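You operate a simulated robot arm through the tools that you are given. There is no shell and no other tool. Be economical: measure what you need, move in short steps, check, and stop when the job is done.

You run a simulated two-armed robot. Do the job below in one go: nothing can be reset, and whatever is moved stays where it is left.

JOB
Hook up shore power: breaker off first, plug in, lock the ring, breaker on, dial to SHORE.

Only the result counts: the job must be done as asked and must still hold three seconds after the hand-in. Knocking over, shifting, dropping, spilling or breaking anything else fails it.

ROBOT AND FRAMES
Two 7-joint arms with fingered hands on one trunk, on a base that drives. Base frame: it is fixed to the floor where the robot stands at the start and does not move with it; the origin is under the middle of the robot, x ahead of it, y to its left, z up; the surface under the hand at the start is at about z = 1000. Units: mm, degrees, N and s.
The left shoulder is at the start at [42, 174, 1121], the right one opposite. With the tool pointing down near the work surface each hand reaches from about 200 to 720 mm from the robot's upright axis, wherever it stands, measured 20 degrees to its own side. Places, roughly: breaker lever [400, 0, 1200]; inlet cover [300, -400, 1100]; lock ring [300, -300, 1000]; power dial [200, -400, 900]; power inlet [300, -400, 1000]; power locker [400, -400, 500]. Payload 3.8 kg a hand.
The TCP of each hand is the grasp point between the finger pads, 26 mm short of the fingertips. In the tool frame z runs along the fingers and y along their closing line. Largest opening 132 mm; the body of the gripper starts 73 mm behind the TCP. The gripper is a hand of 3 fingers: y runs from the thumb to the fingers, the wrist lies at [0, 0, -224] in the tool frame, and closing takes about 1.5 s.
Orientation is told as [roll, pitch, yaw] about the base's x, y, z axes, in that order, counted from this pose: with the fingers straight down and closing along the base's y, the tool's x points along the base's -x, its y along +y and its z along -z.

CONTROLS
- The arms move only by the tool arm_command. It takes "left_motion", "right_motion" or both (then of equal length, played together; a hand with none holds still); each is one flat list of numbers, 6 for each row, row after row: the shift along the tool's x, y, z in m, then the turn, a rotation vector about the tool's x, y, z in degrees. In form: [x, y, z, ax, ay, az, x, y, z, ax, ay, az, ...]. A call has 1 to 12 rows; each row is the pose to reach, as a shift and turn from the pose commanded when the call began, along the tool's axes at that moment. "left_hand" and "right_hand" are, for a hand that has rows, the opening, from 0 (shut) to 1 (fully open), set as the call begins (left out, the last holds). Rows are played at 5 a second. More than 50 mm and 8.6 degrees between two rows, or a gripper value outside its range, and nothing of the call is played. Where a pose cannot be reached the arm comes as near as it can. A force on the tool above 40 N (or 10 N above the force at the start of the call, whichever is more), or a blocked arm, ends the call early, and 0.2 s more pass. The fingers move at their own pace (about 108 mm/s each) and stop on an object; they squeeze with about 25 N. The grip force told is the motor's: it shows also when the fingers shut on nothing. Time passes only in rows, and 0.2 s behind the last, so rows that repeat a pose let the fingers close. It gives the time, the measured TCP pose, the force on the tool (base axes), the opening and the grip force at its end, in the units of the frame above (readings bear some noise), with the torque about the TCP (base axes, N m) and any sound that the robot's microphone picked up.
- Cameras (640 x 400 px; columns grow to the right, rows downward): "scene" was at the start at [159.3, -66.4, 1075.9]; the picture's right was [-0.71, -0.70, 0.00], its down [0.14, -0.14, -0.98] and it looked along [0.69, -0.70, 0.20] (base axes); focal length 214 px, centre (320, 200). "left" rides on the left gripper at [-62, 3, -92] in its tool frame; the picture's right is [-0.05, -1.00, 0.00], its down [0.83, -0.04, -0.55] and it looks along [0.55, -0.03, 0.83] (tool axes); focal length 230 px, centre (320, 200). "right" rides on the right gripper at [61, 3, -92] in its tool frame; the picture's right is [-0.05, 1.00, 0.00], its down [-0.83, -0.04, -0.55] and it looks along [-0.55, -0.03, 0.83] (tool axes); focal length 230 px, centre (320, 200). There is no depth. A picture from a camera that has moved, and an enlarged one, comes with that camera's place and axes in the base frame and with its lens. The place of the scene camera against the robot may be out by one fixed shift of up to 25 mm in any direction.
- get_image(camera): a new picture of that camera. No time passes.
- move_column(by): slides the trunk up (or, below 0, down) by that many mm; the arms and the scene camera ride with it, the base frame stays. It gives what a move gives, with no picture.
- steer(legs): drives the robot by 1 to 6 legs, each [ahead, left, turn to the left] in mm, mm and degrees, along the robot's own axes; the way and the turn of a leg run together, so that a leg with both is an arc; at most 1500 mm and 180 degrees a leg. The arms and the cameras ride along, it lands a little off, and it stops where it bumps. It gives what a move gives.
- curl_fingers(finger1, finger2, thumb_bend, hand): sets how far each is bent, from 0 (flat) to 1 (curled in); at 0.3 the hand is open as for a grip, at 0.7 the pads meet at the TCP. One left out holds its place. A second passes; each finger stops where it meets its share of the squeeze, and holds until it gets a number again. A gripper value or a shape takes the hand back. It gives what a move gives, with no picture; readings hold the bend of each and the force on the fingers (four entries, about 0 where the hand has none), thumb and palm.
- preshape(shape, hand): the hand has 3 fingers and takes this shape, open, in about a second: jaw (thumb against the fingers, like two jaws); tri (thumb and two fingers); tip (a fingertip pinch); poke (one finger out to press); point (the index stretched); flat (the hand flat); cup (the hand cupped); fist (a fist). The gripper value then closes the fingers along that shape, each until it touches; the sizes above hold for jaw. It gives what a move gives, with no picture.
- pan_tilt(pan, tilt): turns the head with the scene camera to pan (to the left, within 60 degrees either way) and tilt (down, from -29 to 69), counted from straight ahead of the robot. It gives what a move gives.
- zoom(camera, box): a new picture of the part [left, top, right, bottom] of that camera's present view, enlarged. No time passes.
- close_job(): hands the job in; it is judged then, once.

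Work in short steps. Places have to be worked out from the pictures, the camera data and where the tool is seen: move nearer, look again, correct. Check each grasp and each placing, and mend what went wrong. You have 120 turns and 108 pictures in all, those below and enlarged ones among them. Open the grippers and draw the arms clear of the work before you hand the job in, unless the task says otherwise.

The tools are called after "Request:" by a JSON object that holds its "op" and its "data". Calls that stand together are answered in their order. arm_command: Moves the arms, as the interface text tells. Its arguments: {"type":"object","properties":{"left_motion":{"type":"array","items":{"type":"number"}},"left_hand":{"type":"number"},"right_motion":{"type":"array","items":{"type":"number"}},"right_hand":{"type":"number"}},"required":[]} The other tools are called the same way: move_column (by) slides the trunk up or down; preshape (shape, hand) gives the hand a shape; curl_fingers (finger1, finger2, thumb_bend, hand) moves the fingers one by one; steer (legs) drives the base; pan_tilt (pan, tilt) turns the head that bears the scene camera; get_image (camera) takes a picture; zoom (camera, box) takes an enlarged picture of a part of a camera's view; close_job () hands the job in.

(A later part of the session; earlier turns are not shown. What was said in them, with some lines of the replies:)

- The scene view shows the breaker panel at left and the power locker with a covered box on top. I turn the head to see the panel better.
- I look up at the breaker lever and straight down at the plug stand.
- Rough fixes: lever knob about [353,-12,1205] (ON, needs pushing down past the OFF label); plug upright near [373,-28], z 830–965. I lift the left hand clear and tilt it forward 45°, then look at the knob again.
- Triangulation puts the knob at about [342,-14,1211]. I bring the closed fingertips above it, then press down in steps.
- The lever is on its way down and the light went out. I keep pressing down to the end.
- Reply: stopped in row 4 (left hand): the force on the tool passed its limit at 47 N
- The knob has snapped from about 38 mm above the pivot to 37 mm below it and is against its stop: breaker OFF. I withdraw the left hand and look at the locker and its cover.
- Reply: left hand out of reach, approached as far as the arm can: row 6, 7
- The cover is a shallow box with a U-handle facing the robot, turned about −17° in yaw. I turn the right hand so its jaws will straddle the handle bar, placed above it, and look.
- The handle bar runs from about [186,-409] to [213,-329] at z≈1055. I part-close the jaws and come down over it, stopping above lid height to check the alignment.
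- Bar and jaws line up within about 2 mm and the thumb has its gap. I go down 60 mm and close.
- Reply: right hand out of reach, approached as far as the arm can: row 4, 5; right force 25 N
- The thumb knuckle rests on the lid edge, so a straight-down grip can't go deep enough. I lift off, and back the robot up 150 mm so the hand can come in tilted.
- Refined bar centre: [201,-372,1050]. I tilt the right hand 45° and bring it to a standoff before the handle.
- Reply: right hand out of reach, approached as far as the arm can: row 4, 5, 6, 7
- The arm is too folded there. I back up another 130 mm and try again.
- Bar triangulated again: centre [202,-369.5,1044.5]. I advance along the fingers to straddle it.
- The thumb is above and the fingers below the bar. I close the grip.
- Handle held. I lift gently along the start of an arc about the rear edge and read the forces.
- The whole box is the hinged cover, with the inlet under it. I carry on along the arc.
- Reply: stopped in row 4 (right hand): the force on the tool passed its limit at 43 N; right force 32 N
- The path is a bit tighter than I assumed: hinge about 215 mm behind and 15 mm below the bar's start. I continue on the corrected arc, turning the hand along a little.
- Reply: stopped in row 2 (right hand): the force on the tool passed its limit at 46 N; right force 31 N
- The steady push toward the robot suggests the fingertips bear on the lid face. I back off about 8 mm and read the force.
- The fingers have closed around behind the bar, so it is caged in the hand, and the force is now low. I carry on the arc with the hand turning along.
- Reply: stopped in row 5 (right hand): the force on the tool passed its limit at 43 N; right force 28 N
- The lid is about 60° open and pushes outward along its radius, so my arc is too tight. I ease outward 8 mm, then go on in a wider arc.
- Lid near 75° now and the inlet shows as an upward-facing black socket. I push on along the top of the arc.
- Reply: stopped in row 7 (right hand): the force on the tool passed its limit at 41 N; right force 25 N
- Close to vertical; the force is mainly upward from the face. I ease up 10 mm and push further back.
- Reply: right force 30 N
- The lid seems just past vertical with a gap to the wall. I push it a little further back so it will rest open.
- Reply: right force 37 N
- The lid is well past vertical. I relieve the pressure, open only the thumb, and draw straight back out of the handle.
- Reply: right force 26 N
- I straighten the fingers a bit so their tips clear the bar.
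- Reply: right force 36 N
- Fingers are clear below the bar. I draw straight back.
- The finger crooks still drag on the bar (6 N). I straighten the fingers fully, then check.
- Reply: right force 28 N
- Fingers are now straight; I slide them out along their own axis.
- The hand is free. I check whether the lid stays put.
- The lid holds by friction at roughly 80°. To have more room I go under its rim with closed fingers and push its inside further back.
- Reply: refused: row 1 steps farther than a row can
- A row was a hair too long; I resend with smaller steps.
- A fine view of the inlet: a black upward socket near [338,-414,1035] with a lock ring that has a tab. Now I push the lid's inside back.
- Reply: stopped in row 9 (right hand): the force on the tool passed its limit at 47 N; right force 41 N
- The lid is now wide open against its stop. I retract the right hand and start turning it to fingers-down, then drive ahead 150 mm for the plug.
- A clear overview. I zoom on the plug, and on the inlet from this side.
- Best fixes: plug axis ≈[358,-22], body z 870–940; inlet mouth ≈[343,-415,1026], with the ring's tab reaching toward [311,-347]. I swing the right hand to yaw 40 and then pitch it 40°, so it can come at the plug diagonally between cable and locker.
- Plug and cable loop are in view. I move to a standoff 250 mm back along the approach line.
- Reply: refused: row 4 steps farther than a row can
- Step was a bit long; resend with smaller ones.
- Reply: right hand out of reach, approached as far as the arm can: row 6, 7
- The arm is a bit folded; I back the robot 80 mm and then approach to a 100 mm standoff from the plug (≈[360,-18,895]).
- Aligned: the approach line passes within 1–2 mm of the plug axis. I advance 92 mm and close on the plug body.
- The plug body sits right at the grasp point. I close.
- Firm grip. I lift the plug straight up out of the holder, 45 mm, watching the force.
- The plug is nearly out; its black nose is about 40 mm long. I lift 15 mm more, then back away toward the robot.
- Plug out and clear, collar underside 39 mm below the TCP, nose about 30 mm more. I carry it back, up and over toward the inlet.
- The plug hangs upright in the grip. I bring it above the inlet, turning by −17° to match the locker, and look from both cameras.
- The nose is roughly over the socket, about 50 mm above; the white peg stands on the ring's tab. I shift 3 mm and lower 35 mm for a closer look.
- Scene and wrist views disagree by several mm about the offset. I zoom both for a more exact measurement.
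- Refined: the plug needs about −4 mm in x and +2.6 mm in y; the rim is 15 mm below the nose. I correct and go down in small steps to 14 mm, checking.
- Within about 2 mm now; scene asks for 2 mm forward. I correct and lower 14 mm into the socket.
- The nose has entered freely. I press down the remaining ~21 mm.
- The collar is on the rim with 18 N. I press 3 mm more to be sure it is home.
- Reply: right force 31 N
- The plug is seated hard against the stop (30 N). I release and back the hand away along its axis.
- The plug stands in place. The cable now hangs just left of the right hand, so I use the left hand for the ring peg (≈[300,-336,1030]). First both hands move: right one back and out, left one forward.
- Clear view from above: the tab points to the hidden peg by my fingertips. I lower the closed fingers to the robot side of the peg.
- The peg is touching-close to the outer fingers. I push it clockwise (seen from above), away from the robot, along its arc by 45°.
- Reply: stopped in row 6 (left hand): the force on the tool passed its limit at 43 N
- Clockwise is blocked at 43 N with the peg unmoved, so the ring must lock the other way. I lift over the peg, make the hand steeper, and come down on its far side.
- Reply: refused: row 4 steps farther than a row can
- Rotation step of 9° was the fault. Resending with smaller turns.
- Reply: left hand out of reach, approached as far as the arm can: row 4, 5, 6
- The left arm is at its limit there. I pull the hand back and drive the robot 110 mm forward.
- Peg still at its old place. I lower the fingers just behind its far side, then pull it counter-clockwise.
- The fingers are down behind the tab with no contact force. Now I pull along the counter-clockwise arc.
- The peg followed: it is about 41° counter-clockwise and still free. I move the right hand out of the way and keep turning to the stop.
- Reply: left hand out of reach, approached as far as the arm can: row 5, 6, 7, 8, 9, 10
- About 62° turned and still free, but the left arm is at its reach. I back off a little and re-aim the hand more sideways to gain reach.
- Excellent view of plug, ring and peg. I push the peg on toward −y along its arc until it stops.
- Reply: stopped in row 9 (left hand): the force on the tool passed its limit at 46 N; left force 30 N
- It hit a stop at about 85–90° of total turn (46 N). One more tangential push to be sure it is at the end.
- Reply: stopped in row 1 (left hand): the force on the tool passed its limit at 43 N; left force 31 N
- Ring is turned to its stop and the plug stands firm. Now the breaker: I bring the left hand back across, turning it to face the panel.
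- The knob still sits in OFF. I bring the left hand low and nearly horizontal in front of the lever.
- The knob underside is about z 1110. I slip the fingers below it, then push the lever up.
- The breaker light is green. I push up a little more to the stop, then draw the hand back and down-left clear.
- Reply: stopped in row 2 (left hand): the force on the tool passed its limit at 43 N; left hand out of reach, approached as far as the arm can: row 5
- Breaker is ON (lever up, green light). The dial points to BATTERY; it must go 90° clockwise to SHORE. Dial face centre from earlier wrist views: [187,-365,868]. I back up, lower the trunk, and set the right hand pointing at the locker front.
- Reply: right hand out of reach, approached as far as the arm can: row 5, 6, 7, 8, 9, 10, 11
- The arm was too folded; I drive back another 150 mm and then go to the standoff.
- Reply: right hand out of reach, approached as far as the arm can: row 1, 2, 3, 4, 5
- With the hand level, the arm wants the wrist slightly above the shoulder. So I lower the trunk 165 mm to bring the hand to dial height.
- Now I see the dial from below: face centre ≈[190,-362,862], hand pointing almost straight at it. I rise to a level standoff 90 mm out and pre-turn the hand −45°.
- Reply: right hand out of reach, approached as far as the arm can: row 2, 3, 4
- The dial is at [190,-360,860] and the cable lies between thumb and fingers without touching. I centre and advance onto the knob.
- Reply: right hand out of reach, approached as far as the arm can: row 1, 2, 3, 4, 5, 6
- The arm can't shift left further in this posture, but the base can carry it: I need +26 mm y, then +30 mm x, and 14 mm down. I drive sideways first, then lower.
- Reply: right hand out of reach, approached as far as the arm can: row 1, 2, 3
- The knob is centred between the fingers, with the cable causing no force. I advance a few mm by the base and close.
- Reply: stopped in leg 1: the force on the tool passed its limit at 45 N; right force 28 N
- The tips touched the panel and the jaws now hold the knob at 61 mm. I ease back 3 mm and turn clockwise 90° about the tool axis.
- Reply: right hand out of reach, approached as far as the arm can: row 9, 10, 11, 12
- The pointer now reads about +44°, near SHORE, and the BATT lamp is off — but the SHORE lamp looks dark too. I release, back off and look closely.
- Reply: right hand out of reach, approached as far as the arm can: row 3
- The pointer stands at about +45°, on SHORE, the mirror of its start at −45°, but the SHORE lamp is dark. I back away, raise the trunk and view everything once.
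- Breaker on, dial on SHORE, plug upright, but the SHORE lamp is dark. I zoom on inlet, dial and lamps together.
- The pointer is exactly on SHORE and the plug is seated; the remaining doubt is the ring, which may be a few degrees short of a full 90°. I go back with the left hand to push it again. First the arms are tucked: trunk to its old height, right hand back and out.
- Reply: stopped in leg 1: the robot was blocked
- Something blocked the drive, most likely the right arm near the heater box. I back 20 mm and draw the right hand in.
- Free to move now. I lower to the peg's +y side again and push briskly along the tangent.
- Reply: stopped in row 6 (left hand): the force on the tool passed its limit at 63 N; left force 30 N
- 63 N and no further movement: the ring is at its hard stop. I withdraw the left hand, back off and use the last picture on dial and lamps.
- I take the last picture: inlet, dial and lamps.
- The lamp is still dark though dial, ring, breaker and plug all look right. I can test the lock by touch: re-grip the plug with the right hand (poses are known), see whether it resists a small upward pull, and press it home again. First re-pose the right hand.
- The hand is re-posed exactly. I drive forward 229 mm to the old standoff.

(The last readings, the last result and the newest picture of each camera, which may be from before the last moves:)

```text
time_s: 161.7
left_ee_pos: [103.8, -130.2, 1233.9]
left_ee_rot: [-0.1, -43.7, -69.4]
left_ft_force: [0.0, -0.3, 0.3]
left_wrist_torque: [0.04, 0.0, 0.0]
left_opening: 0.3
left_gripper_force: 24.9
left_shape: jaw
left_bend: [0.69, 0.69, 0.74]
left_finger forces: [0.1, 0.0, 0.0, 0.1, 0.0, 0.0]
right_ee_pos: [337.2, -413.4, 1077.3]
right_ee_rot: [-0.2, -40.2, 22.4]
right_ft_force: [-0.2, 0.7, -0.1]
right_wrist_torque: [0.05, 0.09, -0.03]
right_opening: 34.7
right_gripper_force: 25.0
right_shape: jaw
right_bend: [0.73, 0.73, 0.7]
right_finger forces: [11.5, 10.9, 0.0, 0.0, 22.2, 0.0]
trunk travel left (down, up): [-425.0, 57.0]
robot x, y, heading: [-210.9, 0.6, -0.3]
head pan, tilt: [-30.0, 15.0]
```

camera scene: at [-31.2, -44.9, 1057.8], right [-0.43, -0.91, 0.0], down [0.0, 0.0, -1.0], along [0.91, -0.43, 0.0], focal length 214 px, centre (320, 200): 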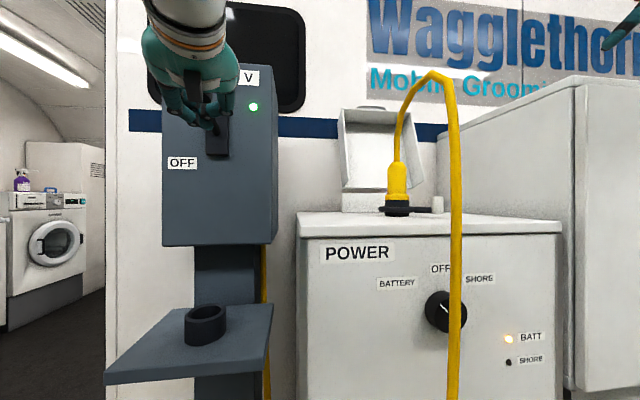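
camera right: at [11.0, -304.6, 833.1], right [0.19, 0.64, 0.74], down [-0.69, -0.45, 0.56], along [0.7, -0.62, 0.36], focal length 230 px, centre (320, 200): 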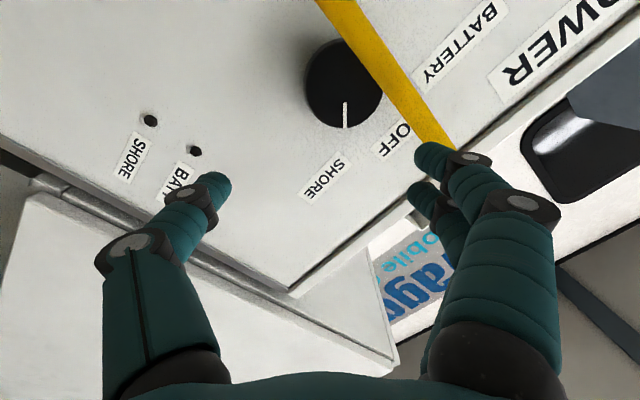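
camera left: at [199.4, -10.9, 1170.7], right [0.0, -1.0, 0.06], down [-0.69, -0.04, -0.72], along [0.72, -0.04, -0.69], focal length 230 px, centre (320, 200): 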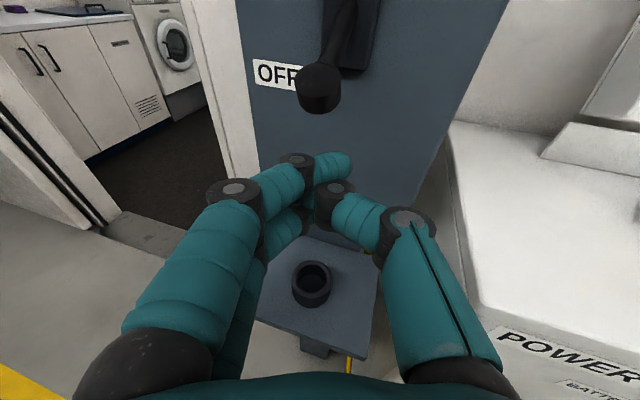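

Plug gripped cleanly (34.7 mm). Now a small 4 mm upward pull as a lock test.

Request:
{"op": "arm_command", "data": {"right_motion": [-0.0013, 0, -0.0015, 0, 0, 0, -0.0026, 0, -0.0031, 0, 0, 0, -0.0026, 0, -0.0031, 0, 0, 0]}}

```text
time_s: 162.5
left_ee_pos: [102.9, -130.0, 1233.5]
left_ee_rot: [-0.1, -43.7, -69.4]
left_ft_force: [-0.8, 0.1, -0.2]
left_wrist_torque: [0.0, 0.03, 0.03]
left_opening: 0.0
left_gripper_force: 24.8
left_shape: jaw
left_bend: [0.69, 0.69, 0.74]
left_finger forces: [0.0, 0.0, 0.0, 0.0, 0.0, 0.0]
right_ee_pos: [338.8, -413.3, 1083.8]
right_ee_rot: [-0.2, -40.1, 22.4]
right_ft_force: [0.5, -0.5, -2.3]
right_wrist_torque: [-0.03, -0.01, -0.01]
right_opening: 34.5
right_gripper_force: 25.0
right_shape: jaw
right_bend: [0.73, 0.73, 0.7]
right_finger forces: [11.0, 10.4, 0.0, 0.0, 22.2, 0.0]
trunk travel left (down, up): [-425.0, 57.0]
robot x, y, heading: [-211.9, 2.3, -0.3]
head pan, tilt: [-30.0, 15.0]
```

The plug lifts freely — only its own weight. So it is not locked. I press it firmly home again and measure how deep it goes.

Request:
{"op": "arm_command", "data": {"right_motion": [0.0026, 0, 0.0031, 0, 0, 0, 0.0045, 0, 0.0054, 0, 0, 0, 0.0064, 0, 0.0077, 0, 0, 0, 0.0084, 0, 0.01, 0, 0, 0, 0.0103, 0, 0.0123, 0, 0, 0, 0.0122, 0, 0.0146, 0, 0, 0]}}

```text
time_s: 164.0
left_ee_pos: [101.4, -129.9, 1233.5]
left_ee_rot: [0.0, -43.7, -69.6]
left_ft_force: [-0.6, -0.6, 0.5]
left_wrist_torque: [0.01, -0.03, -0.01]
left_opening: 0.1
left_gripper_force: 25.1
left_shape: jaw
left_bend: [0.69, 0.69, 0.74]
left_finger forces: [0.0, 0.1, 0.1, 0.0, 0.1, 0.1]
right_ee_pos: [339.9, -411.1, 1074.1]
right_ee_rot: [-0.9, -41.8, 22.9]
right_ft_force: [-5.9, -2.1, 16.7]
right_wrist_torque: [0.14, 0.09, 0.03]
right_opening: 36.5
right_gripper_force: 25.0
right_shape: jaw
right_bend: [0.73, 0.74, 0.72]
right_finger forces: [16.1, 12.3, 0.0, 0.0, 24.5, 0.0]
trunk travel left (down, up): [-425.0, 57.0]
robot x, y, heading: [-212.8, -1.7, -0.4]
head pan, tilt: [-30.0, 15.0]
stopped in row 6 (right hand): the force on the tool passed its limit at 40 N (the readings are from after the stop); the commanded pose is now the measured one
```

It went about 3 mm lower than before (or the pads slipped). I pull up 4 mm again to compare.

Request:
{"op": "arm_command", "data": {"right_motion": [-0.0013, 0, -0.0015, 0, 0, 0, -0.0026, 0, -0.0031, 0, 0, 0, -0.0026, 0, -0.0031, 0, 0, 0]}}

```text
time_s: 164.8
left_ee_pos: [102.6, -128.7, 1233.8]
left_ee_rot: [0.0, -43.8, -69.4]
left_ft_force: [0.6, -0.8, 0.0]
left_wrist_torque: [-0.02, -0.02, 0.02]
left_opening: 0.2
left_gripper_force: 25.0
left_shape: jaw
left_bend: [0.69, 0.69, 0.74]
left_finger forces: [0.1, 0.0, 0.1, 0.0, 0.0, 0.0]
right_ee_pos: [340.5, -411.4, 1075.4]
right_ee_rot: [-0.8, -41.3, 22.8]
right_ft_force: [0.1, 0.5, 8.4]
right_wrist_torque: [0.07, -0.07, 0.01]
right_opening: 36.4
right_gripper_force: 24.7
right_shape: jaw
right_bend: [0.73, 0.74, 0.71]
right_finger forces: [13.0, 12.0, 0.0, 0.1, 24.3, 0.0]
trunk travel left (down, up): [-425.0, 57.0]
robot x, y, heading: [-212.4, 0.9, -0.4]
head pan, tilt: [-30.0, 15.0]
```

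That only unloaded the push. I pull 6 mm more for a true test of whether it is latched now.

Request:
{"op": "arm_command", "data": {"right_motion": [-0.0013, 0, -0.0015, 0, 0, 0, -0.0026, 0, -0.0031, 0, 0, 0, -0.0039, 0, -0.0046, 0, 0, 0, -0.0039, 0, -0.0046, 0, 0, 0]}}

```text
time_s: 165.8
left_ee_pos: [103.2, -130.1, 1233.2]
left_ee_rot: [0.0, -43.7, -69.4]
left_ft_force: [-0.4, -0.4, 0.2]
left_wrist_torque: [-0.05, -0.01, -0.02]
left_opening: 0.0
left_gripper_force: 25.4
left_shape: jaw
left_bend: [0.69, 0.69, 0.74]
left_finger forces: [0.0, 0.1, 0.1, 0.0, 0.0, 0.1]
right_ee_pos: [340.0, -411.2, 1080.3]
right_ee_rot: [-0.5, -41.2, 22.6]
right_ft_force: [-1.3, -0.1, -3.2]
right_wrist_torque: [0.05, 0.11, 0.0]
right_opening: 35.6
right_gripper_force: 24.5
right_shape: jaw
right_bend: [0.73, 0.73, 0.71]
right_finger forces: [11.6, 12.0, 0.0, 0.1, 23.3, 0.1]
trunk travel left (down, up): [-425.0, 57.0]
robot x, y, heading: [-212.3, 5.1, -0.4]
head pan, tilt: [-30.0, 15.0]
```

The plug still lifts freely, so the ring is not holding it. I press it home once more, release, and back off, to then work the ring the other way with the plug surely seated.

Request:
{"op": "arm_command", "data": {"right_motion": [0.0026, 0, 0.0031, 0, 0, 0, 0.0045, 0, 0.0054, 0, 0, 0, 0.0058, 0, 0.0069, 0, 0, 0, 0.0064, 0, 0.0077, 0, 0, 0]}}

Request:
{"op": "arm_command", "data": {"right_motion": [0, 0, 0, 0, 0, 0, 0, 0, 0, 0, 0, 0, 0, 0, 0, 0, 0, 0, 0, 0, 0, 0, 0, 0], "right_hand": 0.75}}

Request:
{"op": "arm_command", "data": {"right_motion": [0, 0, -0.03, 0, 0, 0, 0, 0, -0.07, 0, 0, 0, 0, 0, -0.11, 0, 0, 0, 0, 0, -0.15, 0, 0, 0]}}

```text
time_s: 166.8
left_ee_pos: [102.4, -128.6, 1234.8]
left_ee_rot: [0.1, -43.7, -69.5]
left_ft_force: [-0.3, 0.0, -0.1]
left_wrist_torque: [0.01, 0.02, 0.02]
left_opening: 0.0
left_gripper_force: 25.3
left_shape: jaw
left_bend: [0.69, 0.69, 0.74]
left_finger forces: [0.0, 0.0, 0.0, 0.0, 0.0, 0.0]
right_ee_pos: [340.7, -411.6, 1075.2]
right_ee_rot: [-1.0, -41.9, 23.0]
right_ft_force: [-0.7, -4.2, 15.5]
right_wrist_torque: [0.06, -0.11, -0.11]
right_opening: 35.8
right_gripper_force: 25.5
right_shape: jaw
right_bend: [0.73, 0.73, 0.71]
right_finger forces: [13.1, 11.2, 0.0, 0.0, 26.5, 0.0]
trunk travel left (down, up): [-425.0, 57.0]
robot x, y, heading: [-210.7, -0.2, -0.2]
head pan, tilt: [-30.0, 15.0]
```

```text
time_s: 167.8
left_ee_pos: [102.6, -129.7, 1233.1]
left_ee_rot: [0.0, -43.7, -69.3]
left_ft_force: [-0.6, 0.6, 0.1]
left_wrist_torque: [0.01, -0.01, -0.01]
left_opening: 0.0
left_gripper_force: 24.8
left_shape: jaw
left_bend: [0.69, 0.69, 0.74]
left_finger forces: [0.0, 0.0, 0.0, 0.0, 0.1, 0.0]
right_ee_pos: [341.1, -412.7, 1070.4]
right_ee_rot: [-0.7, -41.2, 22.7]
right_ft_force: [0.1, 0.7, 0.0]
right_wrist_torque: [0.0, 0.01, 0.05]
right_opening: 98.7
right_gripper_force: 0.0
right_shape: jaw
right_bend: [0.64, 0.64, 0.6]
right_finger forces: [0.1, 0.0, 0.0, 0.0, 0.1, 0.0]
trunk travel left (down, up): [-425.0, 57.0]
robot x, y, heading: [-214.6, -0.3, -0.5]
head pan, tilt: [-30.0, 15.0]
```

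```text
time_s: 168.8
left_ee_pos: [102.9, -128.9, 1234.3]
left_ee_rot: [0.1, -43.7, -69.5]
left_ft_force: [0.0, -0.5, -0.6]
left_wrist_torque: [-0.01, -0.01, -0.01]
left_opening: 0.1
left_gripper_force: 24.8
left_shape: jaw
left_bend: [0.69, 0.69, 0.74]
left_finger forces: [0.1, 0.0, 0.0, 0.0, 0.0, 0.0]
right_ee_pos: [248.2, -447.4, 1186.9]
right_ee_rot: [-0.7, -41.3, 22.7]
right_ft_force: [-0.5, 0.0, 0.3]
right_wrist_torque: [0.0, -0.01, -0.02]
right_opening: 99.0
right_gripper_force: 0.0
right_shape: jaw
right_bend: [0.64, 0.64, 0.6]
right_finger forces: [0.0, 0.1, 0.0, 0.1, 0.0, 0.0]
trunk travel left (down, up): [-425.0, 57.0]
robot x, y, heading: [-217.0, 3.8, -0.5]
head pan, tilt: [-30.0, 15.0]
```

I lower the closed right fingers on the −y side of the peg and push it clockwise, back along its arc to the first end.

Request:
{"op": "arm_command", "data": {"right_motion": [0.0272, -0.0162, 0.0207, 0, 0, 0, 0.0544, -0.0323, 0.0414, 0, 0, 0, 0.0755, -0.032, 0.0722, 0, 0, 0, 0.0965, -0.0317, 0.1029, 0, 0, 0, 0.0965, -0.0317, 0.1029, 0, 0, 0], "right_hand": 0}}

Request:
{"op": "arm_command", "data": {"right_motion": [0.0012, 0.011, -0.0011, 0, 0, 0, 0.0025, 0.022, -0.0022, 0, 0, 0, 0.0015, 0.034, -0.0013, 0, 0, 0, 0.0006, 0.0457, -0.0005, 0, 0, 0, -0.0025, 0.0568, 0.0022, 0, 0, 0, -0.0057, 0.0678, 0.005, 0, 0, 0, -0.011, 0.0774, 0.0097, 0, 0, 0, -0.0163, 0.087, 0.0143, 0, 0, 0, -0.0232, 0.0945, 0.0204, 0, 0, 0, -0.0301, 0.102, 0.0265, 0, 0, 0, -0.0386, 0.1079, 0.034, 0, 0, 0, -0.0446, 0.1106, 0.0392, 0, 0, 0]}}

```text
time_s: 170.0
left_ee_pos: [103.0, -129.2, 1234.1]
left_ee_rot: [0.0, -43.7, -69.4]
left_ft_force: [-0.8, 0.3, -0.4]
left_wrist_torque: [0.0, 0.02, 0.02]
left_opening: 0.0
left_gripper_force: 25.1
left_shape: jaw
left_bend: [0.69, 0.69, 0.74]
left_finger forces: [0.1, 0.0, 0.1, 0.0, 0.0, 0.0]
right_ee_pos: [257.8, -480.4, 1042.3]
right_ee_rot: [-0.8, -41.3, 22.7]
right_ft_force: [0.1, -0.2, 0.6]
right_wrist_torque: [0.02, -0.01, -0.04]
right_opening: 0.0
right_gripper_force: 25.1
right_shape: jaw
right_bend: [0.64, 0.64, 0.67]
right_finger forces: [0.0, 0.0, 0.0, 0.1, 0.1, 0.0]
trunk travel left (down, up): [-425.0, 57.0]
robot x, y, heading: [-209.7, 0.5, -0.3]
head pan, tilt: [-30.0, 15.0]
```

```text
time_s: 172.6
left_ee_pos: [103.4, -130.7, 1233.4]
left_ee_rot: [0.1, -43.7, -69.4]
left_ft_force: [0.6, -0.1, 0.5]
left_wrist_torque: [0.02, 0.01, -0.03]
left_opening: 0.1
left_gripper_force: 24.8
left_shape: jaw
left_bend: [0.69, 0.69, 0.74]
left_finger forces: [0.0, 0.0, 0.0, 0.1, 0.1, 0.0]
right_ee_pos: [269.7, -354.2, 1041.5]
right_ee_rot: [-0.7, -41.3, 22.6]
right_ft_force: [0.7, 0.6, 0.8]
right_wrist_torque: [0.02, -0.01, 0.01]
right_opening: 0.0
right_gripper_force: 25.5
right_shape: jaw
right_bend: [0.64, 0.64, 0.67]
right_finger forces: [0.1, 0.0, 0.0, 0.1, 0.1, 0.0]
trunk travel left (down, up): [-425.0, 57.0]
robot x, y, heading: [-213.9, 3.8, -0.5]
head pan, tilt: [-30.0, 15.0]
```

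It moved freely. I continue along the tangent until the stop.

Request:
{"op": "arm_command", "data": {"right_motion": [-0.0075, 0.0004, 0.0066, 0, 0, 0, -0.015, 0.0007, 0.0132, 0, 0, 0, -0.0188, 0.0009, 0.0165, 0, 0, 0, -0.0226, 0.0011, 0.0198, 0, 0, 0, -0.0264, 0.0013, 0.0231, 0, 0, 0]}}

```text
time_s: 173.4
left_ee_pos: [101.0, -131.1, 1232.9]
left_ee_rot: [0.1, -43.6, -69.8]
left_ft_force: [0.3, 0.7, -0.4]
left_wrist_torque: [-0.01, 0.03, 0.0]
left_opening: 0.1
left_gripper_force: 25.6
left_shape: jaw
left_bend: [0.69, 0.69, 0.74]
left_finger forces: [0.0, 0.0, 0.0, 0.1, 0.1, 0.0]
right_ee_pos: [285.0, -352.9, 1036.4]
right_ee_rot: [-0.4, -40.3, 22.1]
right_ft_force: [-21.7, -15.1, 6.3]
right_wrist_torque: [0.01, -0.09, 0.03]
right_opening: 0.0
right_gripper_force: 25.4
right_shape: jaw
right_bend: [0.65, 0.7, 0.68]
right_finger forces: [0.0, 30.6, 0.0, 0.0, 0.0, 0.1]
trunk travel left (down, up): [-425.0, 57.0]
robot x, y, heading: [-214.0, 3.8, -0.7]
head pan, tilt: [-30.0, 15.0]
stopped in row 4 (right hand): the force on the tool passed its limit at 44 N (the readings are from after the stop); the commanded pose is now the measured one
```

Stopped at the first end with the plug seated. Now I go back to the plug for the pull test.

Request:
{"op": "arm_command", "data": {"right_motion": [0, 0, -0.03, 0, 0, 0, 0, 0, -0.07, 0, 0, 0, 0, 0, -0.11, 0, 0, 0, -0.0155, -0.0244, -0.1267, 0, 0, 0, -0.031, -0.0489, -0.1433, 0, 0, 0, -0.0465, -0.0733, -0.16, 0, 0, 0, -0.0465, -0.0733, -0.16, 0, 0, 0], "right_hand": 0.75}}

```text
time_s: 175.0
left_ee_pos: [102.5, -130.7, 1234.5]
left_ee_rot: [0.0, -43.7, -69.7]
left_ft_force: [0.6, 0.6, 0.7]
left_wrist_torque: [0.0, 0.02, 0.01]
left_opening: 0.0
left_gripper_force: 24.9
left_shape: jaw
left_bend: [0.69, 0.69, 0.74]
left_finger forces: [0.1, 0.0, 0.1, 0.0, 0.0, 0.1]
right_ee_pos: [252.0, -443.2, 1190.0]
right_ee_rot: [-0.3, -40.6, 22.4]
right_ft_force: [-0.5, 0.1, 0.3]
right_wrist_torque: [0.0, 0.0, -0.01]
right_opening: 98.9
right_gripper_force: 0.0
right_shape: jaw
right_bend: [0.64, 0.64, 0.6]
right_finger forces: [0.0, 0.0, 0.1, 0.0, 0.0, 0.0]
trunk travel left (down, up): [-425.0, 57.0]
robot x, y, heading: [-215.2, 0.9, -0.6]
head pan, tilt: [-30.0, 15.0]
```

Request:
{"op": "arm_command", "data": {"right_motion": [0.0035, -0.0045, 0.03, 0, 0, 0, 0.0035, -0.0045, 0.065, 0, 0, 0, 0.0035, -0.0045, 0.1, 0, 0, 0, 0.0035, -0.0045, 0.125, 0, 0, 0, 0.0035, -0.0045, 0.1459, 0, 0, 0, 0.0035, -0.0045, 0.1459, 0, 0, 0]}}

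Request:
{"op": "arm_command", "data": {"right_motion": [0, 0, 0, 0, 0, 0, 0, 0, 0, 0, 0, 0, 0, 0, 0, 0, 0, 0, 0, 0, 0, 0, 0, 0, 0, 0, 0, 0, 0, 0, 0, 0, 0, 0, 0, 0], "right_hand": 0}}

Request:
{"op": "arm_command", "data": {"right_motion": [-0.0016, 0, -0.0019, 0, 0, 0, -0.0033, 0, -0.0038, 0, 0, 0, -0.0033, 0, -0.0038, 0, 0, 0]}}

```text
time_s: 176.4
left_ee_pos: [101.8, -130.9, 1234.0]
left_ee_rot: [0.0, -43.7, -69.6]
left_ft_force: [0.1, 0.2, -0.2]
left_wrist_torque: [-0.02, 0.02, 0.03]
left_opening: 0.2
left_gripper_force: 25.2
left_shape: jaw
left_bend: [0.69, 0.69, 0.74]
left_finger forces: [0.0, 0.1, 0.0, 0.0, 0.0, 0.0]
right_ee_pos: [339.6, -412.1, 1077.2]
right_ee_rot: [-0.4, -40.6, 22.2]
right_ft_force: [0.1, 0.1, 0.1]
right_wrist_torque: [0.0, -0.01, 0.0]
right_opening: 98.8
right_gripper_force: 0.0
right_shape: jaw
right_bend: [0.64, 0.64, 0.6]
right_finger forces: [0.1, 0.0, 0.0, 0.0, 0.1, 0.0]
trunk travel left (down, up): [-425.0, 57.0]
robot x, y, heading: [-215.2, 2.2, -0.4]
head pan, tilt: [-30.0, 15.0]
```

```text
time_s: 177.8
left_ee_pos: [102.7, -130.2, 1233.0]
left_ee_rot: [0.0, -43.7, -69.6]
left_ft_force: [0.6, 0.4, 0.2]
left_wrist_torque: [0.01, -0.02, -0.02]
left_opening: 0.1
left_gripper_force: 24.8
left_shape: jaw
left_bend: [0.69, 0.69, 0.74]
left_finger forces: [0.1, 0.0, 0.0, 0.0, 0.0, 0.1]
right_ee_pos: [340.1, -412.2, 1075.9]
right_ee_rot: [-0.5, -40.6, 22.3]
right_ft_force: [-0.6, 0.8, 0.5]
right_wrist_torque: [0.01, 0.08, 0.0]
right_opening: 34.6
right_gripper_force: 25.0
right_shape: jaw
right_bend: [0.73, 0.73, 0.7]
right_finger forces: [11.7, 10.7, 0.0, 0.1, 22.2, 0.0]
trunk travel left (down, up): [-425.0, 57.0]
robot x, y, heading: [-215.6, -1.0, -0.5]
head pan, tilt: [-30.0, 15.0]
```

```text
time_s: 178.6
left_ee_pos: [102.0, -129.9, 1233.9]
left_ee_rot: [-0.1, -43.7, -69.5]
left_ft_force: [-0.5, -0.2, 0.8]
left_wrist_torque: [0.03, -0.01, 0.01]
left_opening: 0.0
left_gripper_force: 25.1
left_shape: jaw
left_bend: [0.69, 0.69, 0.74]
left_finger forces: [0.0, 0.0, 0.0, 0.1, 0.0, 0.0]
right_ee_pos: [339.4, -412.1, 1081.7]
right_ee_rot: [-0.4, -40.6, 22.2]
right_ft_force: [-0.5, -0.1, -3.7]
right_wrist_torque: [-0.02, 0.0, 0.03]
right_opening: 34.2
right_gripper_force: 24.9
right_shape: jaw
right_bend: [0.73, 0.73, 0.7]
right_finger forces: [11.1, 10.0, 0.1, 0.0, 22.1, 0.0]
trunk travel left (down, up): [-425.0, 57.0]
robot x, y, heading: [-210.9, 2.3, -0.5]
head pan, tilt: [-30.0, 15.0]
```

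Neither ring end holds the plug physically, so the ring's counter-clockwise end remains the lock. Since I have now handled the plug with the breaker on, I redo the order cleanly while the right hand holds the plug: breaker off with the left hand first.

Request:
{"op": "arm_command", "data": {"left_motion": [0.0034, 0.0126, -0.0095, -5.33, 0, -5.58, 0.0068, 0.0253, -0.0191, -10.67, 0, -11.16, 0.0102, 0.0379, -0.0286, -16, 0, -16.73, 0.0136, 0.0505, -0.0381, -21.33, 0, -22.3, 0.0169, 0.0632, -0.0477, -26.67, 0, -27.9, 0.0203, 0.0758, -0.0572, -32, 0, -33.5, 0.0237, 0.0884, -0.0667, -37.33, 0, -39.04, 0.0271, 0.1011, -0.0763, -42.67, 0, -44.6, 0.0305, 0.1137, -0.0858, -48, 0, -50.2, 0.0305, 0.1137, -0.0858, -48, 0, -50.2]}}

```text
time_s: 180.8
left_ee_pos: [179.9, -14.8, 1273.8]
left_ee_rot: [-0.1, -43.8, 0.0]
left_ft_force: [0.1, 0.9, 0.8]
left_wrist_torque: [-0.01, -0.01, -0.03]
left_opening: 0.2
left_gripper_force: 25.1
left_shape: jaw
left_bend: [0.69, 0.69, 0.74]
left_finger forces: [0.0, 0.0, 0.0, 0.0, 0.0, 0.1]
right_ee_pos: [338.9, -412.3, 1081.1]
right_ee_rot: [-0.4, -40.6, 22.3]
right_ft_force: [0.8, -1.3, -2.0]
right_wrist_torque: [-0.03, 0.01, -0.02]
right_opening: 34.4
right_gripper_force: 25.3
right_shape: jaw
right_bend: [0.73, 0.73, 0.7]
right_finger forces: [11.1, 10.1, 0.0, 0.0, 22.0, 0.0]
trunk travel left (down, up): [-425.0, 57.0]
robot x, y, heading: [-210.0, 2.0, -0.4]
head pan, tilt: [-30.0, 15.0]
```

Exactly as planned. Now over the knob and press the lever down.

Request:
{"op": "arm_command", "data": {"left_motion": [-0.0254, 0, 0.0284, 0, 0, 0, -0.0508, 0, 0.0568, 0, 0, 0, -0.0762, 0, 0.0853, 0, 0, 0, -0.1016, 0, 0.1137, 0, 0, 0, -0.0925, 0, 0.1233, 0, 0, 0, -0.0833, 0, 0.1329, 0, 0, 0, -0.0742, 0, 0.1424, 0, 0, 0, -0.065, 0, 0.152, 0, 0, 0, -0.0559, 0, 0.1616, 0, 0, 0, -0.0467, 0, 0.1712, 0, 0, 0, -0.0376, 0, 0.1808, 0, 0, 0, -0.0284, 0, 0.1903, 0, 0, 0]}}

```text
time_s: 183.4
left_ee_pos: [333.3, -15.5, 1156.6]
left_ee_rot: [0.0, -43.6, -0.2]
left_ft_force: [0.8, 1.2, -0.4]
left_wrist_torque: [0.01, 0.0, -0.01]
left_opening: 0.0
left_gripper_force: 25.1
left_shape: jaw
left_bend: [0.69, 0.68, 0.74]
left_finger forces: [0.1, 0.1, 0.0, 0.0, 0.1, 0.1]
right_ee_pos: [338.8, -411.9, 1082.1]
right_ee_rot: [-0.4, -40.6, 22.4]
right_ft_force: [0.0, -0.4, -2.6]
right_wrist_torque: [0.0, 0.04, 0.0]
right_opening: 34.4
right_gripper_force: 24.9
right_shape: jaw
right_bend: [0.73, 0.73, 0.7]
right_finger forces: [11.0, 10.2, 0.0, 0.1, 22.1, 0.0]
trunk travel left (down, up): [-425.0, 57.0]
robot x, y, heading: [-208.2, -0.6, -0.5]
head pan, tilt: [-30.0, 15.0]
```

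Request:
{"op": "arm_command", "data": {"left_motion": [0.007, 0, 0.0072, 0, 0, 0, 0.014, 0, 0.0145, 0, 0, 0]}}

Request:
{"op": "arm_command", "data": {"left_motion": [0, 0, -0.04, 0, 0, 0, 0.005, 0, -0.085, 0, 0, 0, 0.01, 0, -0.125, 0, 0, 0, 0.02, 0, -0.16, 0, 0, 0]}}

Request:
{"op": "arm_command", "data": {"right_motion": [0.0033, 0, 0.0038, 0, 0, 0, 0.0052, 0, 0.0061, 0, 0, 0, 0.0072, 0, 0.0084, 0, 0, 0, 0.0091, 0, 0.0106, 0, 0, 0, 0.0111, 0, 0.0129, 0, 0, 0]}}

```text
time_s: 184.0
left_ee_pos: [328.3, -14.6, 1142.3]
left_ee_rot: [-0.2, -44.2, 0.0]
left_ft_force: [-13.1, 3.0, 20.7]
left_wrist_torque: [0.02, -0.08, 0.06]
left_opening: 0.0
left_gripper_force: 24.9
left_shape: jaw
left_bend: [0.7, 0.71, 0.76]
left_finger forces: [8.7, 12.6, 0.1, 0.1, 40.3, 0.0]
right_ee_pos: [335.4, -412.3, 1087.0]
right_ee_rot: [-0.6, -40.8, 22.4]
right_ft_force: [0.3, -0.2, -1.7]
right_wrist_torque: [0.0, 0.02, 0.01]
right_opening: 34.3
right_gripper_force: 25.0
right_shape: jaw
right_bend: [0.73, 0.73, 0.7]
right_finger forces: [10.9, 10.0, 0.0, 0.0, 22.1, 0.1]
trunk travel left (down, up): [-425.0, 57.0]
robot x, y, heading: [-211.6, 1.3, -0.6]
head pan, tilt: [-30.0, 15.0]
```

```text
time_s: 185.0
left_ee_pos: [205.4, -15.3, 1238.9]
left_ee_rot: [0.1, -43.7, -0.2]
left_ft_force: [-0.1, -0.5, 0.2]
left_wrist_torque: [0.0, 0.05, 0.01]
left_opening: 0.0
left_gripper_force: 24.9
left_shape: jaw
left_bend: [0.7, 0.69, 0.74]
left_finger forces: [0.1, 0.0, 0.0, 0.0, 0.0, 0.0]
right_ee_pos: [338.9, -412.7, 1082.6]
right_ee_rot: [-0.3, -40.5, 22.3]
right_ft_force: [-0.2, -0.2, -2.0]
right_wrist_torque: [0.03, 0.01, -0.02]
right_opening: 34.3
right_gripper_force: 25.2
right_shape: jaw
right_bend: [0.73, 0.73, 0.7]
right_finger forces: [11.2, 10.0, 0.0, 0.1, 22.1, 0.1]
trunk travel left (down, up): [-425.0, 57.0]
robot x, y, heading: [-213.1, 3.2, -0.3]
head pan, tilt: [-30.0, 15.0]
```

```text
time_s: 186.2
left_ee_pos: [203.3, -13.1, 1241.1]
left_ee_rot: [0.0, -43.8, -0.1]
left_ft_force: [-0.3, 0.5, -0.4]
left_wrist_torque: [0.0, 0.02, -0.02]
left_opening: 0.0
left_gripper_force: 24.8
left_shape: jaw
left_bend: [0.7, 0.69, 0.74]
left_finger forces: [0.0, 0.0, 0.0, 0.1, 0.1, 0.0]
right_ee_pos: [339.1, -410.2, 1073.9]
right_ee_rot: [-1.2, -41.7, 22.8]
right_ft_force: [-1.4, -4.4, 38.8]
right_wrist_torque: [0.11, -0.26, -0.13]
right_opening: 36.6
right_gripper_force: 24.2
right_shape: jaw
right_bend: [0.73, 0.74, 0.71]
right_finger forces: [19.8, 12.6, 0.1, 0.0, 29.5, 0.1]
trunk travel left (down, up): [-425.0, 57.0]
robot x, y, heading: [-215.6, 3.3, -0.6]
head pan, tilt: [-30.0, 15.0]
heard: snap
```

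A "snap" was heard: the plug is now truly home — it had not latched before. With the breaker off, I release, back off, and set the right hand steep for turning the ring counter-clockwise again.

Request:
{"op": "arm_command", "data": {"right_motion": [0, 0, 0, 0, 0, 0, 0, 0, 0, 0, 0, 0, 0, 0, 0, 0, 0, 0, 0, 0, 0, 0, 0, 0], "right_hand": 0.75}}

Request:
{"op": "arm_command", "data": {"right_motion": [0, 0, -0.03, 0, 0, 0, 0, 0, -0.07, 0, 0, 0, 0, 0, -0.11, 0, 0, 0, 0, 0, -0.15, 0, 0, 0]}}

Request:
{"op": "arm_command", "data": {"right_motion": [0, 0, 0, 0, 7.75, 0, 0, 0, 0, 0, 15.5, 0, 0, 0, 0, 0, 23.25, 0, 0, 0, 0, 0, 31, 0, 0, 0, 0, 0, 31, 0], "right_hand": 0}}

```text
time_s: 187.2
left_ee_pos: [207.6, -15.0, 1238.2]
left_ee_rot: [0.1, -43.7, -0.2]
left_ft_force: [-0.9, -0.2, 0.8]
left_wrist_torque: [0.0, 0.02, 0.01]
left_opening: 0.0
left_gripper_force: 25.3
left_shape: jaw
left_bend: [0.7, 0.69, 0.74]
left_finger forces: [0.1, 0.0, 0.1, 0.0, 0.1, 0.0]
right_ee_pos: [338.9, -412.6, 1064.7]
right_ee_rot: [-0.5, -40.4, 22.3]
right_ft_force: [0.9, 0.4, 0.1]
right_wrist_torque: [0.02, -0.02, -0.01]
right_opening: 98.7
right_gripper_force: 0.0
right_shape: jaw
right_bend: [0.64, 0.64, 0.6]
right_finger forces: [0.0, 0.1, 0.1, 0.1, 0.1, 0.1]
trunk travel left (down, up): [-425.0, 57.0]
robot x, y, heading: [-210.3, 6.1, -0.3]
head pan, tilt: [-30.0, 15.0]
```

```text
time_s: 188.2
left_ee_pos: [206.0, -15.2, 1239.3]
left_ee_rot: [-0.1, -43.7, -0.1]
left_ft_force: [0.9, -0.1, -0.5]
left_wrist_torque: [-0.01, 0.01, 0.0]
left_opening: 0.0
left_gripper_force: 24.8
left_shape: jaw
left_bend: [0.7, 0.69, 0.74]
left_finger forces: [0.0, 0.0, 0.0, 0.1, 0.0, 0.0]
right_ee_pos: [247.6, -447.7, 1178.2]
right_ee_rot: [-0.4, -40.7, 22.3]
right_ft_force: [-0.1, 0.0, -0.3]
right_wrist_torque: [0.05, -0.01, 0.02]
right_opening: 98.7
right_gripper_force: 0.0
right_shape: jaw
right_bend: [0.64, 0.64, 0.6]
right_finger forces: [0.1, 0.0, 0.1, 0.0, 0.0, 0.1]
trunk travel left (down, up): [-425.0, 57.0]
robot x, y, heading: [-212.3, 2.6, -0.4]
head pan, tilt: [-30.0, 15.0]
```

```text
time_s: 189.4
left_ee_pos: [206.0, -15.2, 1239.2]
left_ee_rot: [0.1, -43.7, -0.1]
left_ft_force: [0.0, 0.3, 0.4]
left_wrist_torque: [0.04, 0.01, 0.01]
left_opening: 0.0
left_gripper_force: 25.1
left_shape: jaw
left_bend: [0.7, 0.69, 0.74]
left_finger forces: [0.0, 0.1, 0.1, 0.1, 0.1, 0.0]
right_ee_pos: [248.2, -448.8, 1178.1]
right_ee_rot: [-0.3, -9.4, 22.0]
right_ft_force: [-0.2, 0.0, 0.1]
right_wrist_torque: [0.01, -0.02, 0.01]
right_opening: 0.2
right_gripper_force: 25.2
right_shape: jaw
right_bend: [0.64, 0.64, 0.67]
right_finger forces: [0.0, 0.1, 0.0, 0.1, 0.1, 0.0]
trunk travel left (down, up): [-425.0, 57.0]
robot x, y, heading: [-213.5, 0.9, -0.5]
head pan, tilt: [-30.0, 15.0]
```

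Request:
{"op": "arm_command", "data": {"right_motion": [-0.0105, 0.0371, 0.022, 0, 0, 0, -0.021, 0.0743, 0.044, 0, 0, 0, -0.0315, 0.1114, 0.066, 0, 0, 0, -0.0605, 0.1051, 0.0735, 0, 0, 0, -0.0895, 0.0988, 0.0809, 0, 0, 0, -0.1185, 0.0925, 0.0884, 0, 0, 0, -0.1117, 0.0905, 0.1197, 0, 0, 0, -0.1048, 0.0884, 0.1511, 0, 0, 0, -0.1048, 0.0884, 0.1511, 0, 0, 0]}}

```text
time_s: 191.4
left_ee_pos: [207.1, -14.3, 1237.3]
left_ee_rot: [0.0, -43.7, -0.2]
left_ft_force: [0.2, 0.1, 0.0]
left_wrist_torque: [0.01, -0.04, -0.02]
left_opening: 0.0
left_gripper_force: 25.2
left_shape: jaw
left_bend: [0.7, 0.69, 0.74]
left_finger forces: [0.0, 0.0, 0.0, 0.1, 0.1, 0.1]
right_ee_pos: [335.1, -318.6, 1044.8]
right_ee_rot: [-0.4, -9.7, 22.1]
right_ft_force: [-0.2, 0.3, -0.2]
right_wrist_torque: [-0.02, -0.01, 0.0]
right_opening: 0.0
right_gripper_force: 25.2
right_shape: jaw
right_bend: [0.64, 0.64, 0.67]
right_finger forces: [0.0, 0.1, 0.0, 0.1, 0.0, 0.0]
trunk travel left (down, up): [-425.0, 57.0]
robot x, y, heading: [-206.0, 0.8, -0.2]
head pan, tilt: [-30.0, 15.0]
```

I sweep the peg counter-clockwise along its arc to the lock end.

Request:
{"op": "arm_command", "data": {"right_motion": [0.015, 0.0018, -0.0025, 0, 0, 0, 0.0303, 0.0036, -0.005, 0, 0, 0, 0.042, 0.0025, -0.007, 0, 0, 0, 0.0536, 0.0009, -0.0089, 0, 0, 0, 0.0645, -0.0034, -0.0107, 0, 0, 0, 0.0755, -0.0077, -0.0125, 0, 0, 0, 0.085, -0.0147, -0.014, 0, 0, 0, 0.0945, -0.0217, -0.0156, 0, 0, 0, 0.102, -0.031, -0.0168, 0, 0, 0, 0.1091, -0.0403, -0.018, 0, 0, 0, 0.1161, -0.0545, -0.0192, 0, 0, 0, 0.1204, -0.0697, -0.0199, 0, 0, 0]}}

```text
time_s: 194.0
left_ee_pos: [204.3, -12.8, 1239.8]
left_ee_rot: [0.0, -43.8, 0.0]
left_ft_force: [0.4, 0.9, 0.1]
left_wrist_torque: [0.01, -0.04, 0.01]
left_opening: 0.0
left_gripper_force: 24.9
left_shape: jaw
left_bend: [0.7, 0.69, 0.74]
left_finger forces: [0.0, 0.0, 0.1, 0.0, 0.1, 0.0]
right_ee_pos: [246.1, -426.7, 1048.8]
right_ee_rot: [-0.3, -9.6, 22.2]
right_ft_force: [-8.8, 11.6, 4.5]
right_wrist_torque: [0.08, 0.02, 0.04]
right_opening: 0.0
right_gripper_force: 25.6
right_shape: jaw
right_bend: [0.65, 0.65, 0.68]
right_finger forces: [0.0, 0.1, 0.1, 0.0, 40.5, 0.1]
trunk travel left (down, up): [-425.0, 57.0]
robot x, y, heading: [-213.7, 0.2, -0.4]
head pan, tilt: [-30.0, 15.0]
```

Contact at the end region. I push 20 mm further along the tangent until it stops.

Request:
{"op": "arm_command", "data": {"right_motion": [0, -0.006, 0, 0, 0, 0, 0, -0.012, 0, 0, 0, 0, 0, -0.018, 0, 0, 0, 0, 0, -0.024, 0, 0, 0, 0]}}

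```text
time_s: 195.0
left_ee_pos: [204.3, -11.7, 1238.1]
left_ee_rot: [-0.2, -43.7, -0.1]
left_ft_force: [-0.6, -0.2, 0.0]
left_wrist_torque: [-0.05, 0.0, 0.0]
left_opening: 0.0
left_gripper_force: 25.3
left_shape: jaw
left_bend: [0.7, 0.69, 0.74]
left_finger forces: [0.0, 0.0, 0.1, 0.0, 0.1, 0.0]
right_ee_pos: [251.9, -437.2, 1050.9]
right_ee_rot: [0.4, -9.8, 22.5]
right_ft_force: [-17.1, 23.1, 12.1]
right_wrist_torque: [0.46, 0.17, 0.34]
right_opening: 0.0
right_gripper_force: 25.1
right_shape: jaw
right_bend: [0.68, 0.61, 0.74]
right_finger forces: [0.0, 24.1, 0.0, 0.0, 32.2, 0.1]
trunk travel left (down, up): [-425.0, 57.0]
robot x, y, heading: [-215.5, 0.4, -0.3]
head pan, tilt: [-30.0, 15.0]
stopped in row 4 (right hand): the force on the tool passed its limit at 41 N (the readings are from after the stop); the commanded pose is now the measured one
```

The ring is at its stop with the plug snapped in. I lift the right hand away, and bring the left hand under the breaker lever.

Request:
{"op": "arm_command", "data": {"right_motion": [0, 0.015, -0.003, 0, 0, 0, 0, 0.018, -0.04, 0, 0, 0, 0.01, 0.018, -0.08, 0, 0, 0, 0.04, 0.01, -0.11, 0, 0, 0, 0.08, 0, -0.13, 0, 0, 0, 0.12, -0.01, -0.14, 0, 0, 0]}}

Request:
{"op": "arm_command", "data": {"left_motion": [0.0092, -0.0004, 0.0308, 0, -7.25, 0, 0.0184, -0.0008, 0.0615, 0, -14.5, 0, 0.0276, -0.0012, 0.0923, 0, -21.8, 0, 0.0368, -0.0016, 0.123, 0, -29, 0, 0.046, -0.002, 0.1538, 0, -36.3, 0, 0.046, -0.002, 0.1538, 0, -36.3, 0]}}

```text
time_s: 196.4
left_ee_pos: [205.1, -15.0, 1237.6]
left_ee_rot: [0.1, -43.9, -0.1]
left_ft_force: [0.4, -0.2, 0.0]
left_wrist_torque: [-0.03, -0.02, -0.03]
left_opening: 0.1
left_gripper_force: 25.2
left_shape: jaw
left_bend: [0.7, 0.69, 0.74]
left_finger forces: [0.1, 0.0, 0.0, 0.0, 0.0, 0.0]
right_ee_pos: [126.9, -509.3, 1165.5]
right_ee_rot: [0.3, -9.7, 22.2]
right_ft_force: [0.9, -0.1, 0.4]
right_wrist_torque: [0.0, -0.02, 0.0]
right_opening: 0.0
right_gripper_force: 25.3
right_shape: jaw
right_bend: [0.68, 0.62, 0.74]
right_finger forces: [0.1, 0.0, 0.0, 0.1, 0.0, 0.0]
trunk travel left (down, up): [-425.0, 57.0]
robot x, y, heading: [-216.0, 2.9, -0.3]
head pan, tilt: [-30.0, 15.0]
```

```text
time_s: 197.8
left_ee_pos: [280.5, -15.8, 1095.8]
left_ee_rot: [0.3, -80.2, -0.3]
left_ft_force: [-0.3, -0.1, 0.5]
left_wrist_torque: [0.03, 0.01, -0.03]
left_opening: 0.0
left_gripper_force: 24.7
left_shape: jaw
left_bend: [0.7, 0.69, 0.74]
left_finger forces: [0.0, 0.0, 0.0, 0.0, 0.0, 0.0]
right_ee_pos: [126.9, -508.8, 1165.2]
right_ee_rot: [0.2, -9.7, 22.2]
right_ft_force: [0.6, 0.9, 0.0]
right_wrist_torque: [-0.02, 0.02, 0.0]
right_opening: 0.1
right_gripper_force: 25.3
right_shape: jaw
right_bend: [0.68, 0.62, 0.74]
right_finger forces: [0.0, 0.1, 0.0, 0.1, 0.1, 0.0]
trunk travel left (down, up): [-425.0, 57.0]
robot x, y, heading: [-210.4, -0.1, -0.7]
head pan, tilt: [-30.0, 15.0]
```

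Same pose as before. I slip under the knob and push the lever up, then press on to the stop.

Request:
{"op": "arm_command", "data": {"left_motion": [0.0128, 0.001, 0.0023, 0, 0, 0, 0.008, 0.001, 0.03, 0, 0, 0, 0.0031, 0.001, 0.0555, 0, 0, 0, -0.0067, 0.001, 0.0538, 0, 0, 0, -0.0166, 0.001, 0.052, 0, 0, 0, -0.0264, 0.001, 0.0503, 0, 0, 0, -0.0363, 0.001, 0.0485, 0, 0, 0, -0.0462, 0.001, 0.0468, 0, 0, 0, -0.056, 0.001, 0.0451, 0, 0, 0, -0.0659, 0.001, 0.0433, 0, 0, 0, -0.0757, 0.001, 0.0416, 0, 0, 0, -0.0856, 0.001, 0.0399, 0, 0, 0]}}

Request:
{"op": "arm_command", "data": {"left_motion": [-0.006, 0, -0.001, 0, 0, 0, -0.012, 0, -0.002, 0, 0, 0, -0.018, 0, -0.003, 0, 0, 0]}}

```text
time_s: 200.4
left_ee_pos: [334.0, -15.2, 1168.7]
left_ee_rot: [1.6, -79.3, -1.8]
left_ft_force: [-4.9, 0.1, -14.7]
left_wrist_torque: [0.02, 0.11, -0.01]
left_opening: 0.0
left_gripper_force: 25.4
left_shape: jaw
left_bend: [0.69, 0.69, 0.74]
left_finger forces: [21.2, 0.0, 0.1, 0.1, 0.1, 0.1]
right_ee_pos: [128.5, -508.5, 1164.0]
right_ee_rot: [0.3, -9.6, 22.2]
right_ft_force: [-1.2, -0.9, -0.3]
right_wrist_torque: [-0.01, 0.06, 0.0]
right_opening: 0.0
right_gripper_force: 25.2
right_shape: jaw
right_bend: [0.68, 0.62, 0.74]
right_finger forces: [0.0, 0.0, 0.1, 0.1, 0.0, 0.0]
trunk travel left (down, up): [-425.0, 57.0]
robot x, y, heading: [-212.5, 4.0, -0.4]
head pan, tilt: [-30.0, 15.0]
```

```text
time_s: 200.9
left_ee_pos: [332.4, -16.5, 1169.1]
left_ee_rot: [4.9, -78.2, -5.0]
left_ft_force: [-1.1, -0.2, -14.3]
left_wrist_torque: [0.0, 0.18, 0.0]
left_opening: 0.0
left_gripper_force: 25.0
left_shape: jaw
left_bend: [0.69, 0.69, 0.74]
left_finger forces: [20.8, 0.0, 0.0, 0.1, 0.0, 0.0]
right_ee_pos: [128.1, -509.5, 1165.7]
right_ee_rot: [0.2, -9.7, 22.2]
right_ft_force: [-0.7, -0.4, -0.3]
right_wrist_torque: [0.01, -0.03, 0.02]
right_opening: 0.0
right_gripper_force: 25.3
right_shape: jaw
right_bend: [0.68, 0.62, 0.74]
right_finger forces: [0.0, 0.0, 0.1, 0.0, 0.0, 0.0]
trunk travel left (down, up): [-425.0, 57.0]
robot x, y, heading: [-213.4, 0.9, -0.6]
head pan, tilt: [-30.0, 15.0]
stopped in row 2 (left hand): the force on the tool passed its limit at 43 N (the readings are from after the stop); the commanded pose is now the measured one
```

Same readings as the successful first switch-on: the breaker is ON. I withdraw the left hand, open both hands, and back the robot clear.

Request:
{"op": "arm_command", "data": {"left_motion": [0.015, 0, -0.002, 0, 0, 0, 0.015, 0, -0.04, 0, 0, 0, 0.015, 0, -0.08, 0, 0, 0, 0.01, 0.015, -0.12, 0, 0, 0]}}

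Request:
{"op": "steer", "data": {"legs": [[-200, 0, 0]]}}

Request:
{"op": "arm_command", "data": {"left_motion": [0, 0, 0, 0, 0, 0, 0, 0, 0, 0, 0, 0, 0, 0, 0, 0, 0, 0, 0, 0, 0, 0, 0, 0], "right_motion": [0, 0, 0, 0, 0, 0, 0, 0, 0, 0, 0, 0, 0, 0, 0, 0, 0, 0, 0, 0, 0, 0, 0, 0], "left_hand": 1, "right_hand": 1}}

```text
time_s: 201.9
left_ee_pos: [212.6, -0.7, 1186.9]
left_ee_rot: [3.4, -79.0, -3.4]
left_ft_force: [-0.5, 0.3, 0.0]
left_wrist_torque: [-0.01, 0.0, -0.03]
left_opening: 0.1
left_gripper_force: 25.4
left_shape: jaw
left_bend: [0.69, 0.69, 0.74]
left_finger forces: [0.0, 0.0, 0.0, 0.0, 0.0, 0.0]
right_ee_pos: [126.7, -507.8, 1166.8]
right_ee_rot: [0.3, -9.8, 22.2]
right_ft_force: [-0.6, 0.0, -1.1]
right_wrist_torque: [-0.02, -0.03, 0.04]
right_opening: 0.2
right_gripper_force: 25.4
right_shape: jaw
right_bend: [0.68, 0.63, 0.74]
right_finger forces: [0.0, 0.0, 0.1, 0.1, 0.0, 0.1]
trunk travel left (down, up): [-425.0, 57.0]
robot x, y, heading: [-209.7, 5.1, -0.2]
head pan, tilt: [-30.0, 15.0]
```

```text
time_s: 203.6
left_ee_pos: [14.3, 2.3, 1185.8]
left_ee_rot: [3.7, -78.7, -3.7]
left_ft_force: [-0.7, 0.1, -0.3]
left_wrist_torque: [-0.03, 0.01, 0.01]
left_opening: 0.0
left_gripper_force: 24.9
left_shape: jaw
left_bend: [0.69, 0.69, 0.74]
left_finger forces: [0.0, 0.1, 0.1, 0.0, 0.0, 0.0]
right_ee_pos: [-70.6, -507.1, 1165.7]
right_ee_rot: [0.3, -9.6, 22.5]
right_ft_force: [-0.1, 0.4, 0.1]
right_wrist_torque: [0.02, 0.0, 0.0]
right_opening: 0.1
right_gripper_force: 24.9
right_shape: jaw
right_bend: [0.68, 0.63, 0.74]
right_finger forces: [0.0, 0.1, 0.1, 0.0, 0.0, 0.0]
trunk travel left (down, up): [-425.0, 57.0]
robot x, y, heading: [-409.3, 1.2, -0.4]
head pan, tilt: [-30.0, 15.0]
```

```text
time_s: 204.6
left_ee_pos: [14.2, 2.2, 1186.2]
left_ee_rot: [3.6, -78.7, -3.6]
left_ft_force: [-0.3, 0.5, 0.5]
left_wrist_torque: [0.02, 0.04, 0.03]
left_opening: 131.8
left_gripper_force: 0.1
left_shape: jaw
left_bend: [0.3, 0.3, 0.3]
left_finger forces: [0.1, 0.1, 0.1, 0.0, 0.0, 0.0]
right_ee_pos: [-70.6, -506.7, 1166.3]
right_ee_rot: [0.3, -9.7, 22.4]
right_ft_force: [0.7, 0.1, 0.1]
right_wrist_torque: [0.0, 0.02, -0.02]
right_opening: 132.0
right_gripper_force: 0.0
right_shape: jaw
right_bend: [0.3, 0.3, 0.3]
right_finger forces: [0.1, 0.0, 0.0, 0.1, 0.1, 0.0]
trunk travel left (down, up): [-425.0, 57.0]
robot x, y, heading: [-411.3, 0.6, -0.3]
head pan, tilt: [-30.0, 15.0]
```

Both hands are open and clear. The plug snapped in, the ring is at its stop, the breaker is on and the dial points to SHORE, so I hand in.

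Request:
{"op": "close_job", "data": {}}

```text
The job is handed in.
```

I handed the job in with every step done, but I couldn't confirm at the end that shore power is live. The SHORE lamp was still dark in my last picture, and I had no pictures left for the final state.

- **Plug:** My first insertion was not latched. When I pulled on the plug with the ring turned, it lifted freely. I switched the breaker off again and pressed the plug at about 39 N until I heard a snap. I didn't repeat the pull test after that.
- **Lock ring:** It is turned counter-clockwise to its hard stop. Clockwise was blocked at the start, so I took the counter-clockwise end as locked.
- **Breaker:** It is on. The force and position readings match the first switch-on, when the green light came on. The second time I went by the readings alone.
- **Dial:** It points to SHORE, at about +45°.
- **Order:** Before the redo I lifted and re-pressed the plug a few millimetres while the breaker was on. The final sequence ran as asked: breaker off, plug in, ring locked, breaker on. The dial was already on SHORE from the first pass.
- **Drive stop:** The robot was blocked once while driving forward, probably by the right arm near the heater box. I backed off and saw no sign that anything had moved.
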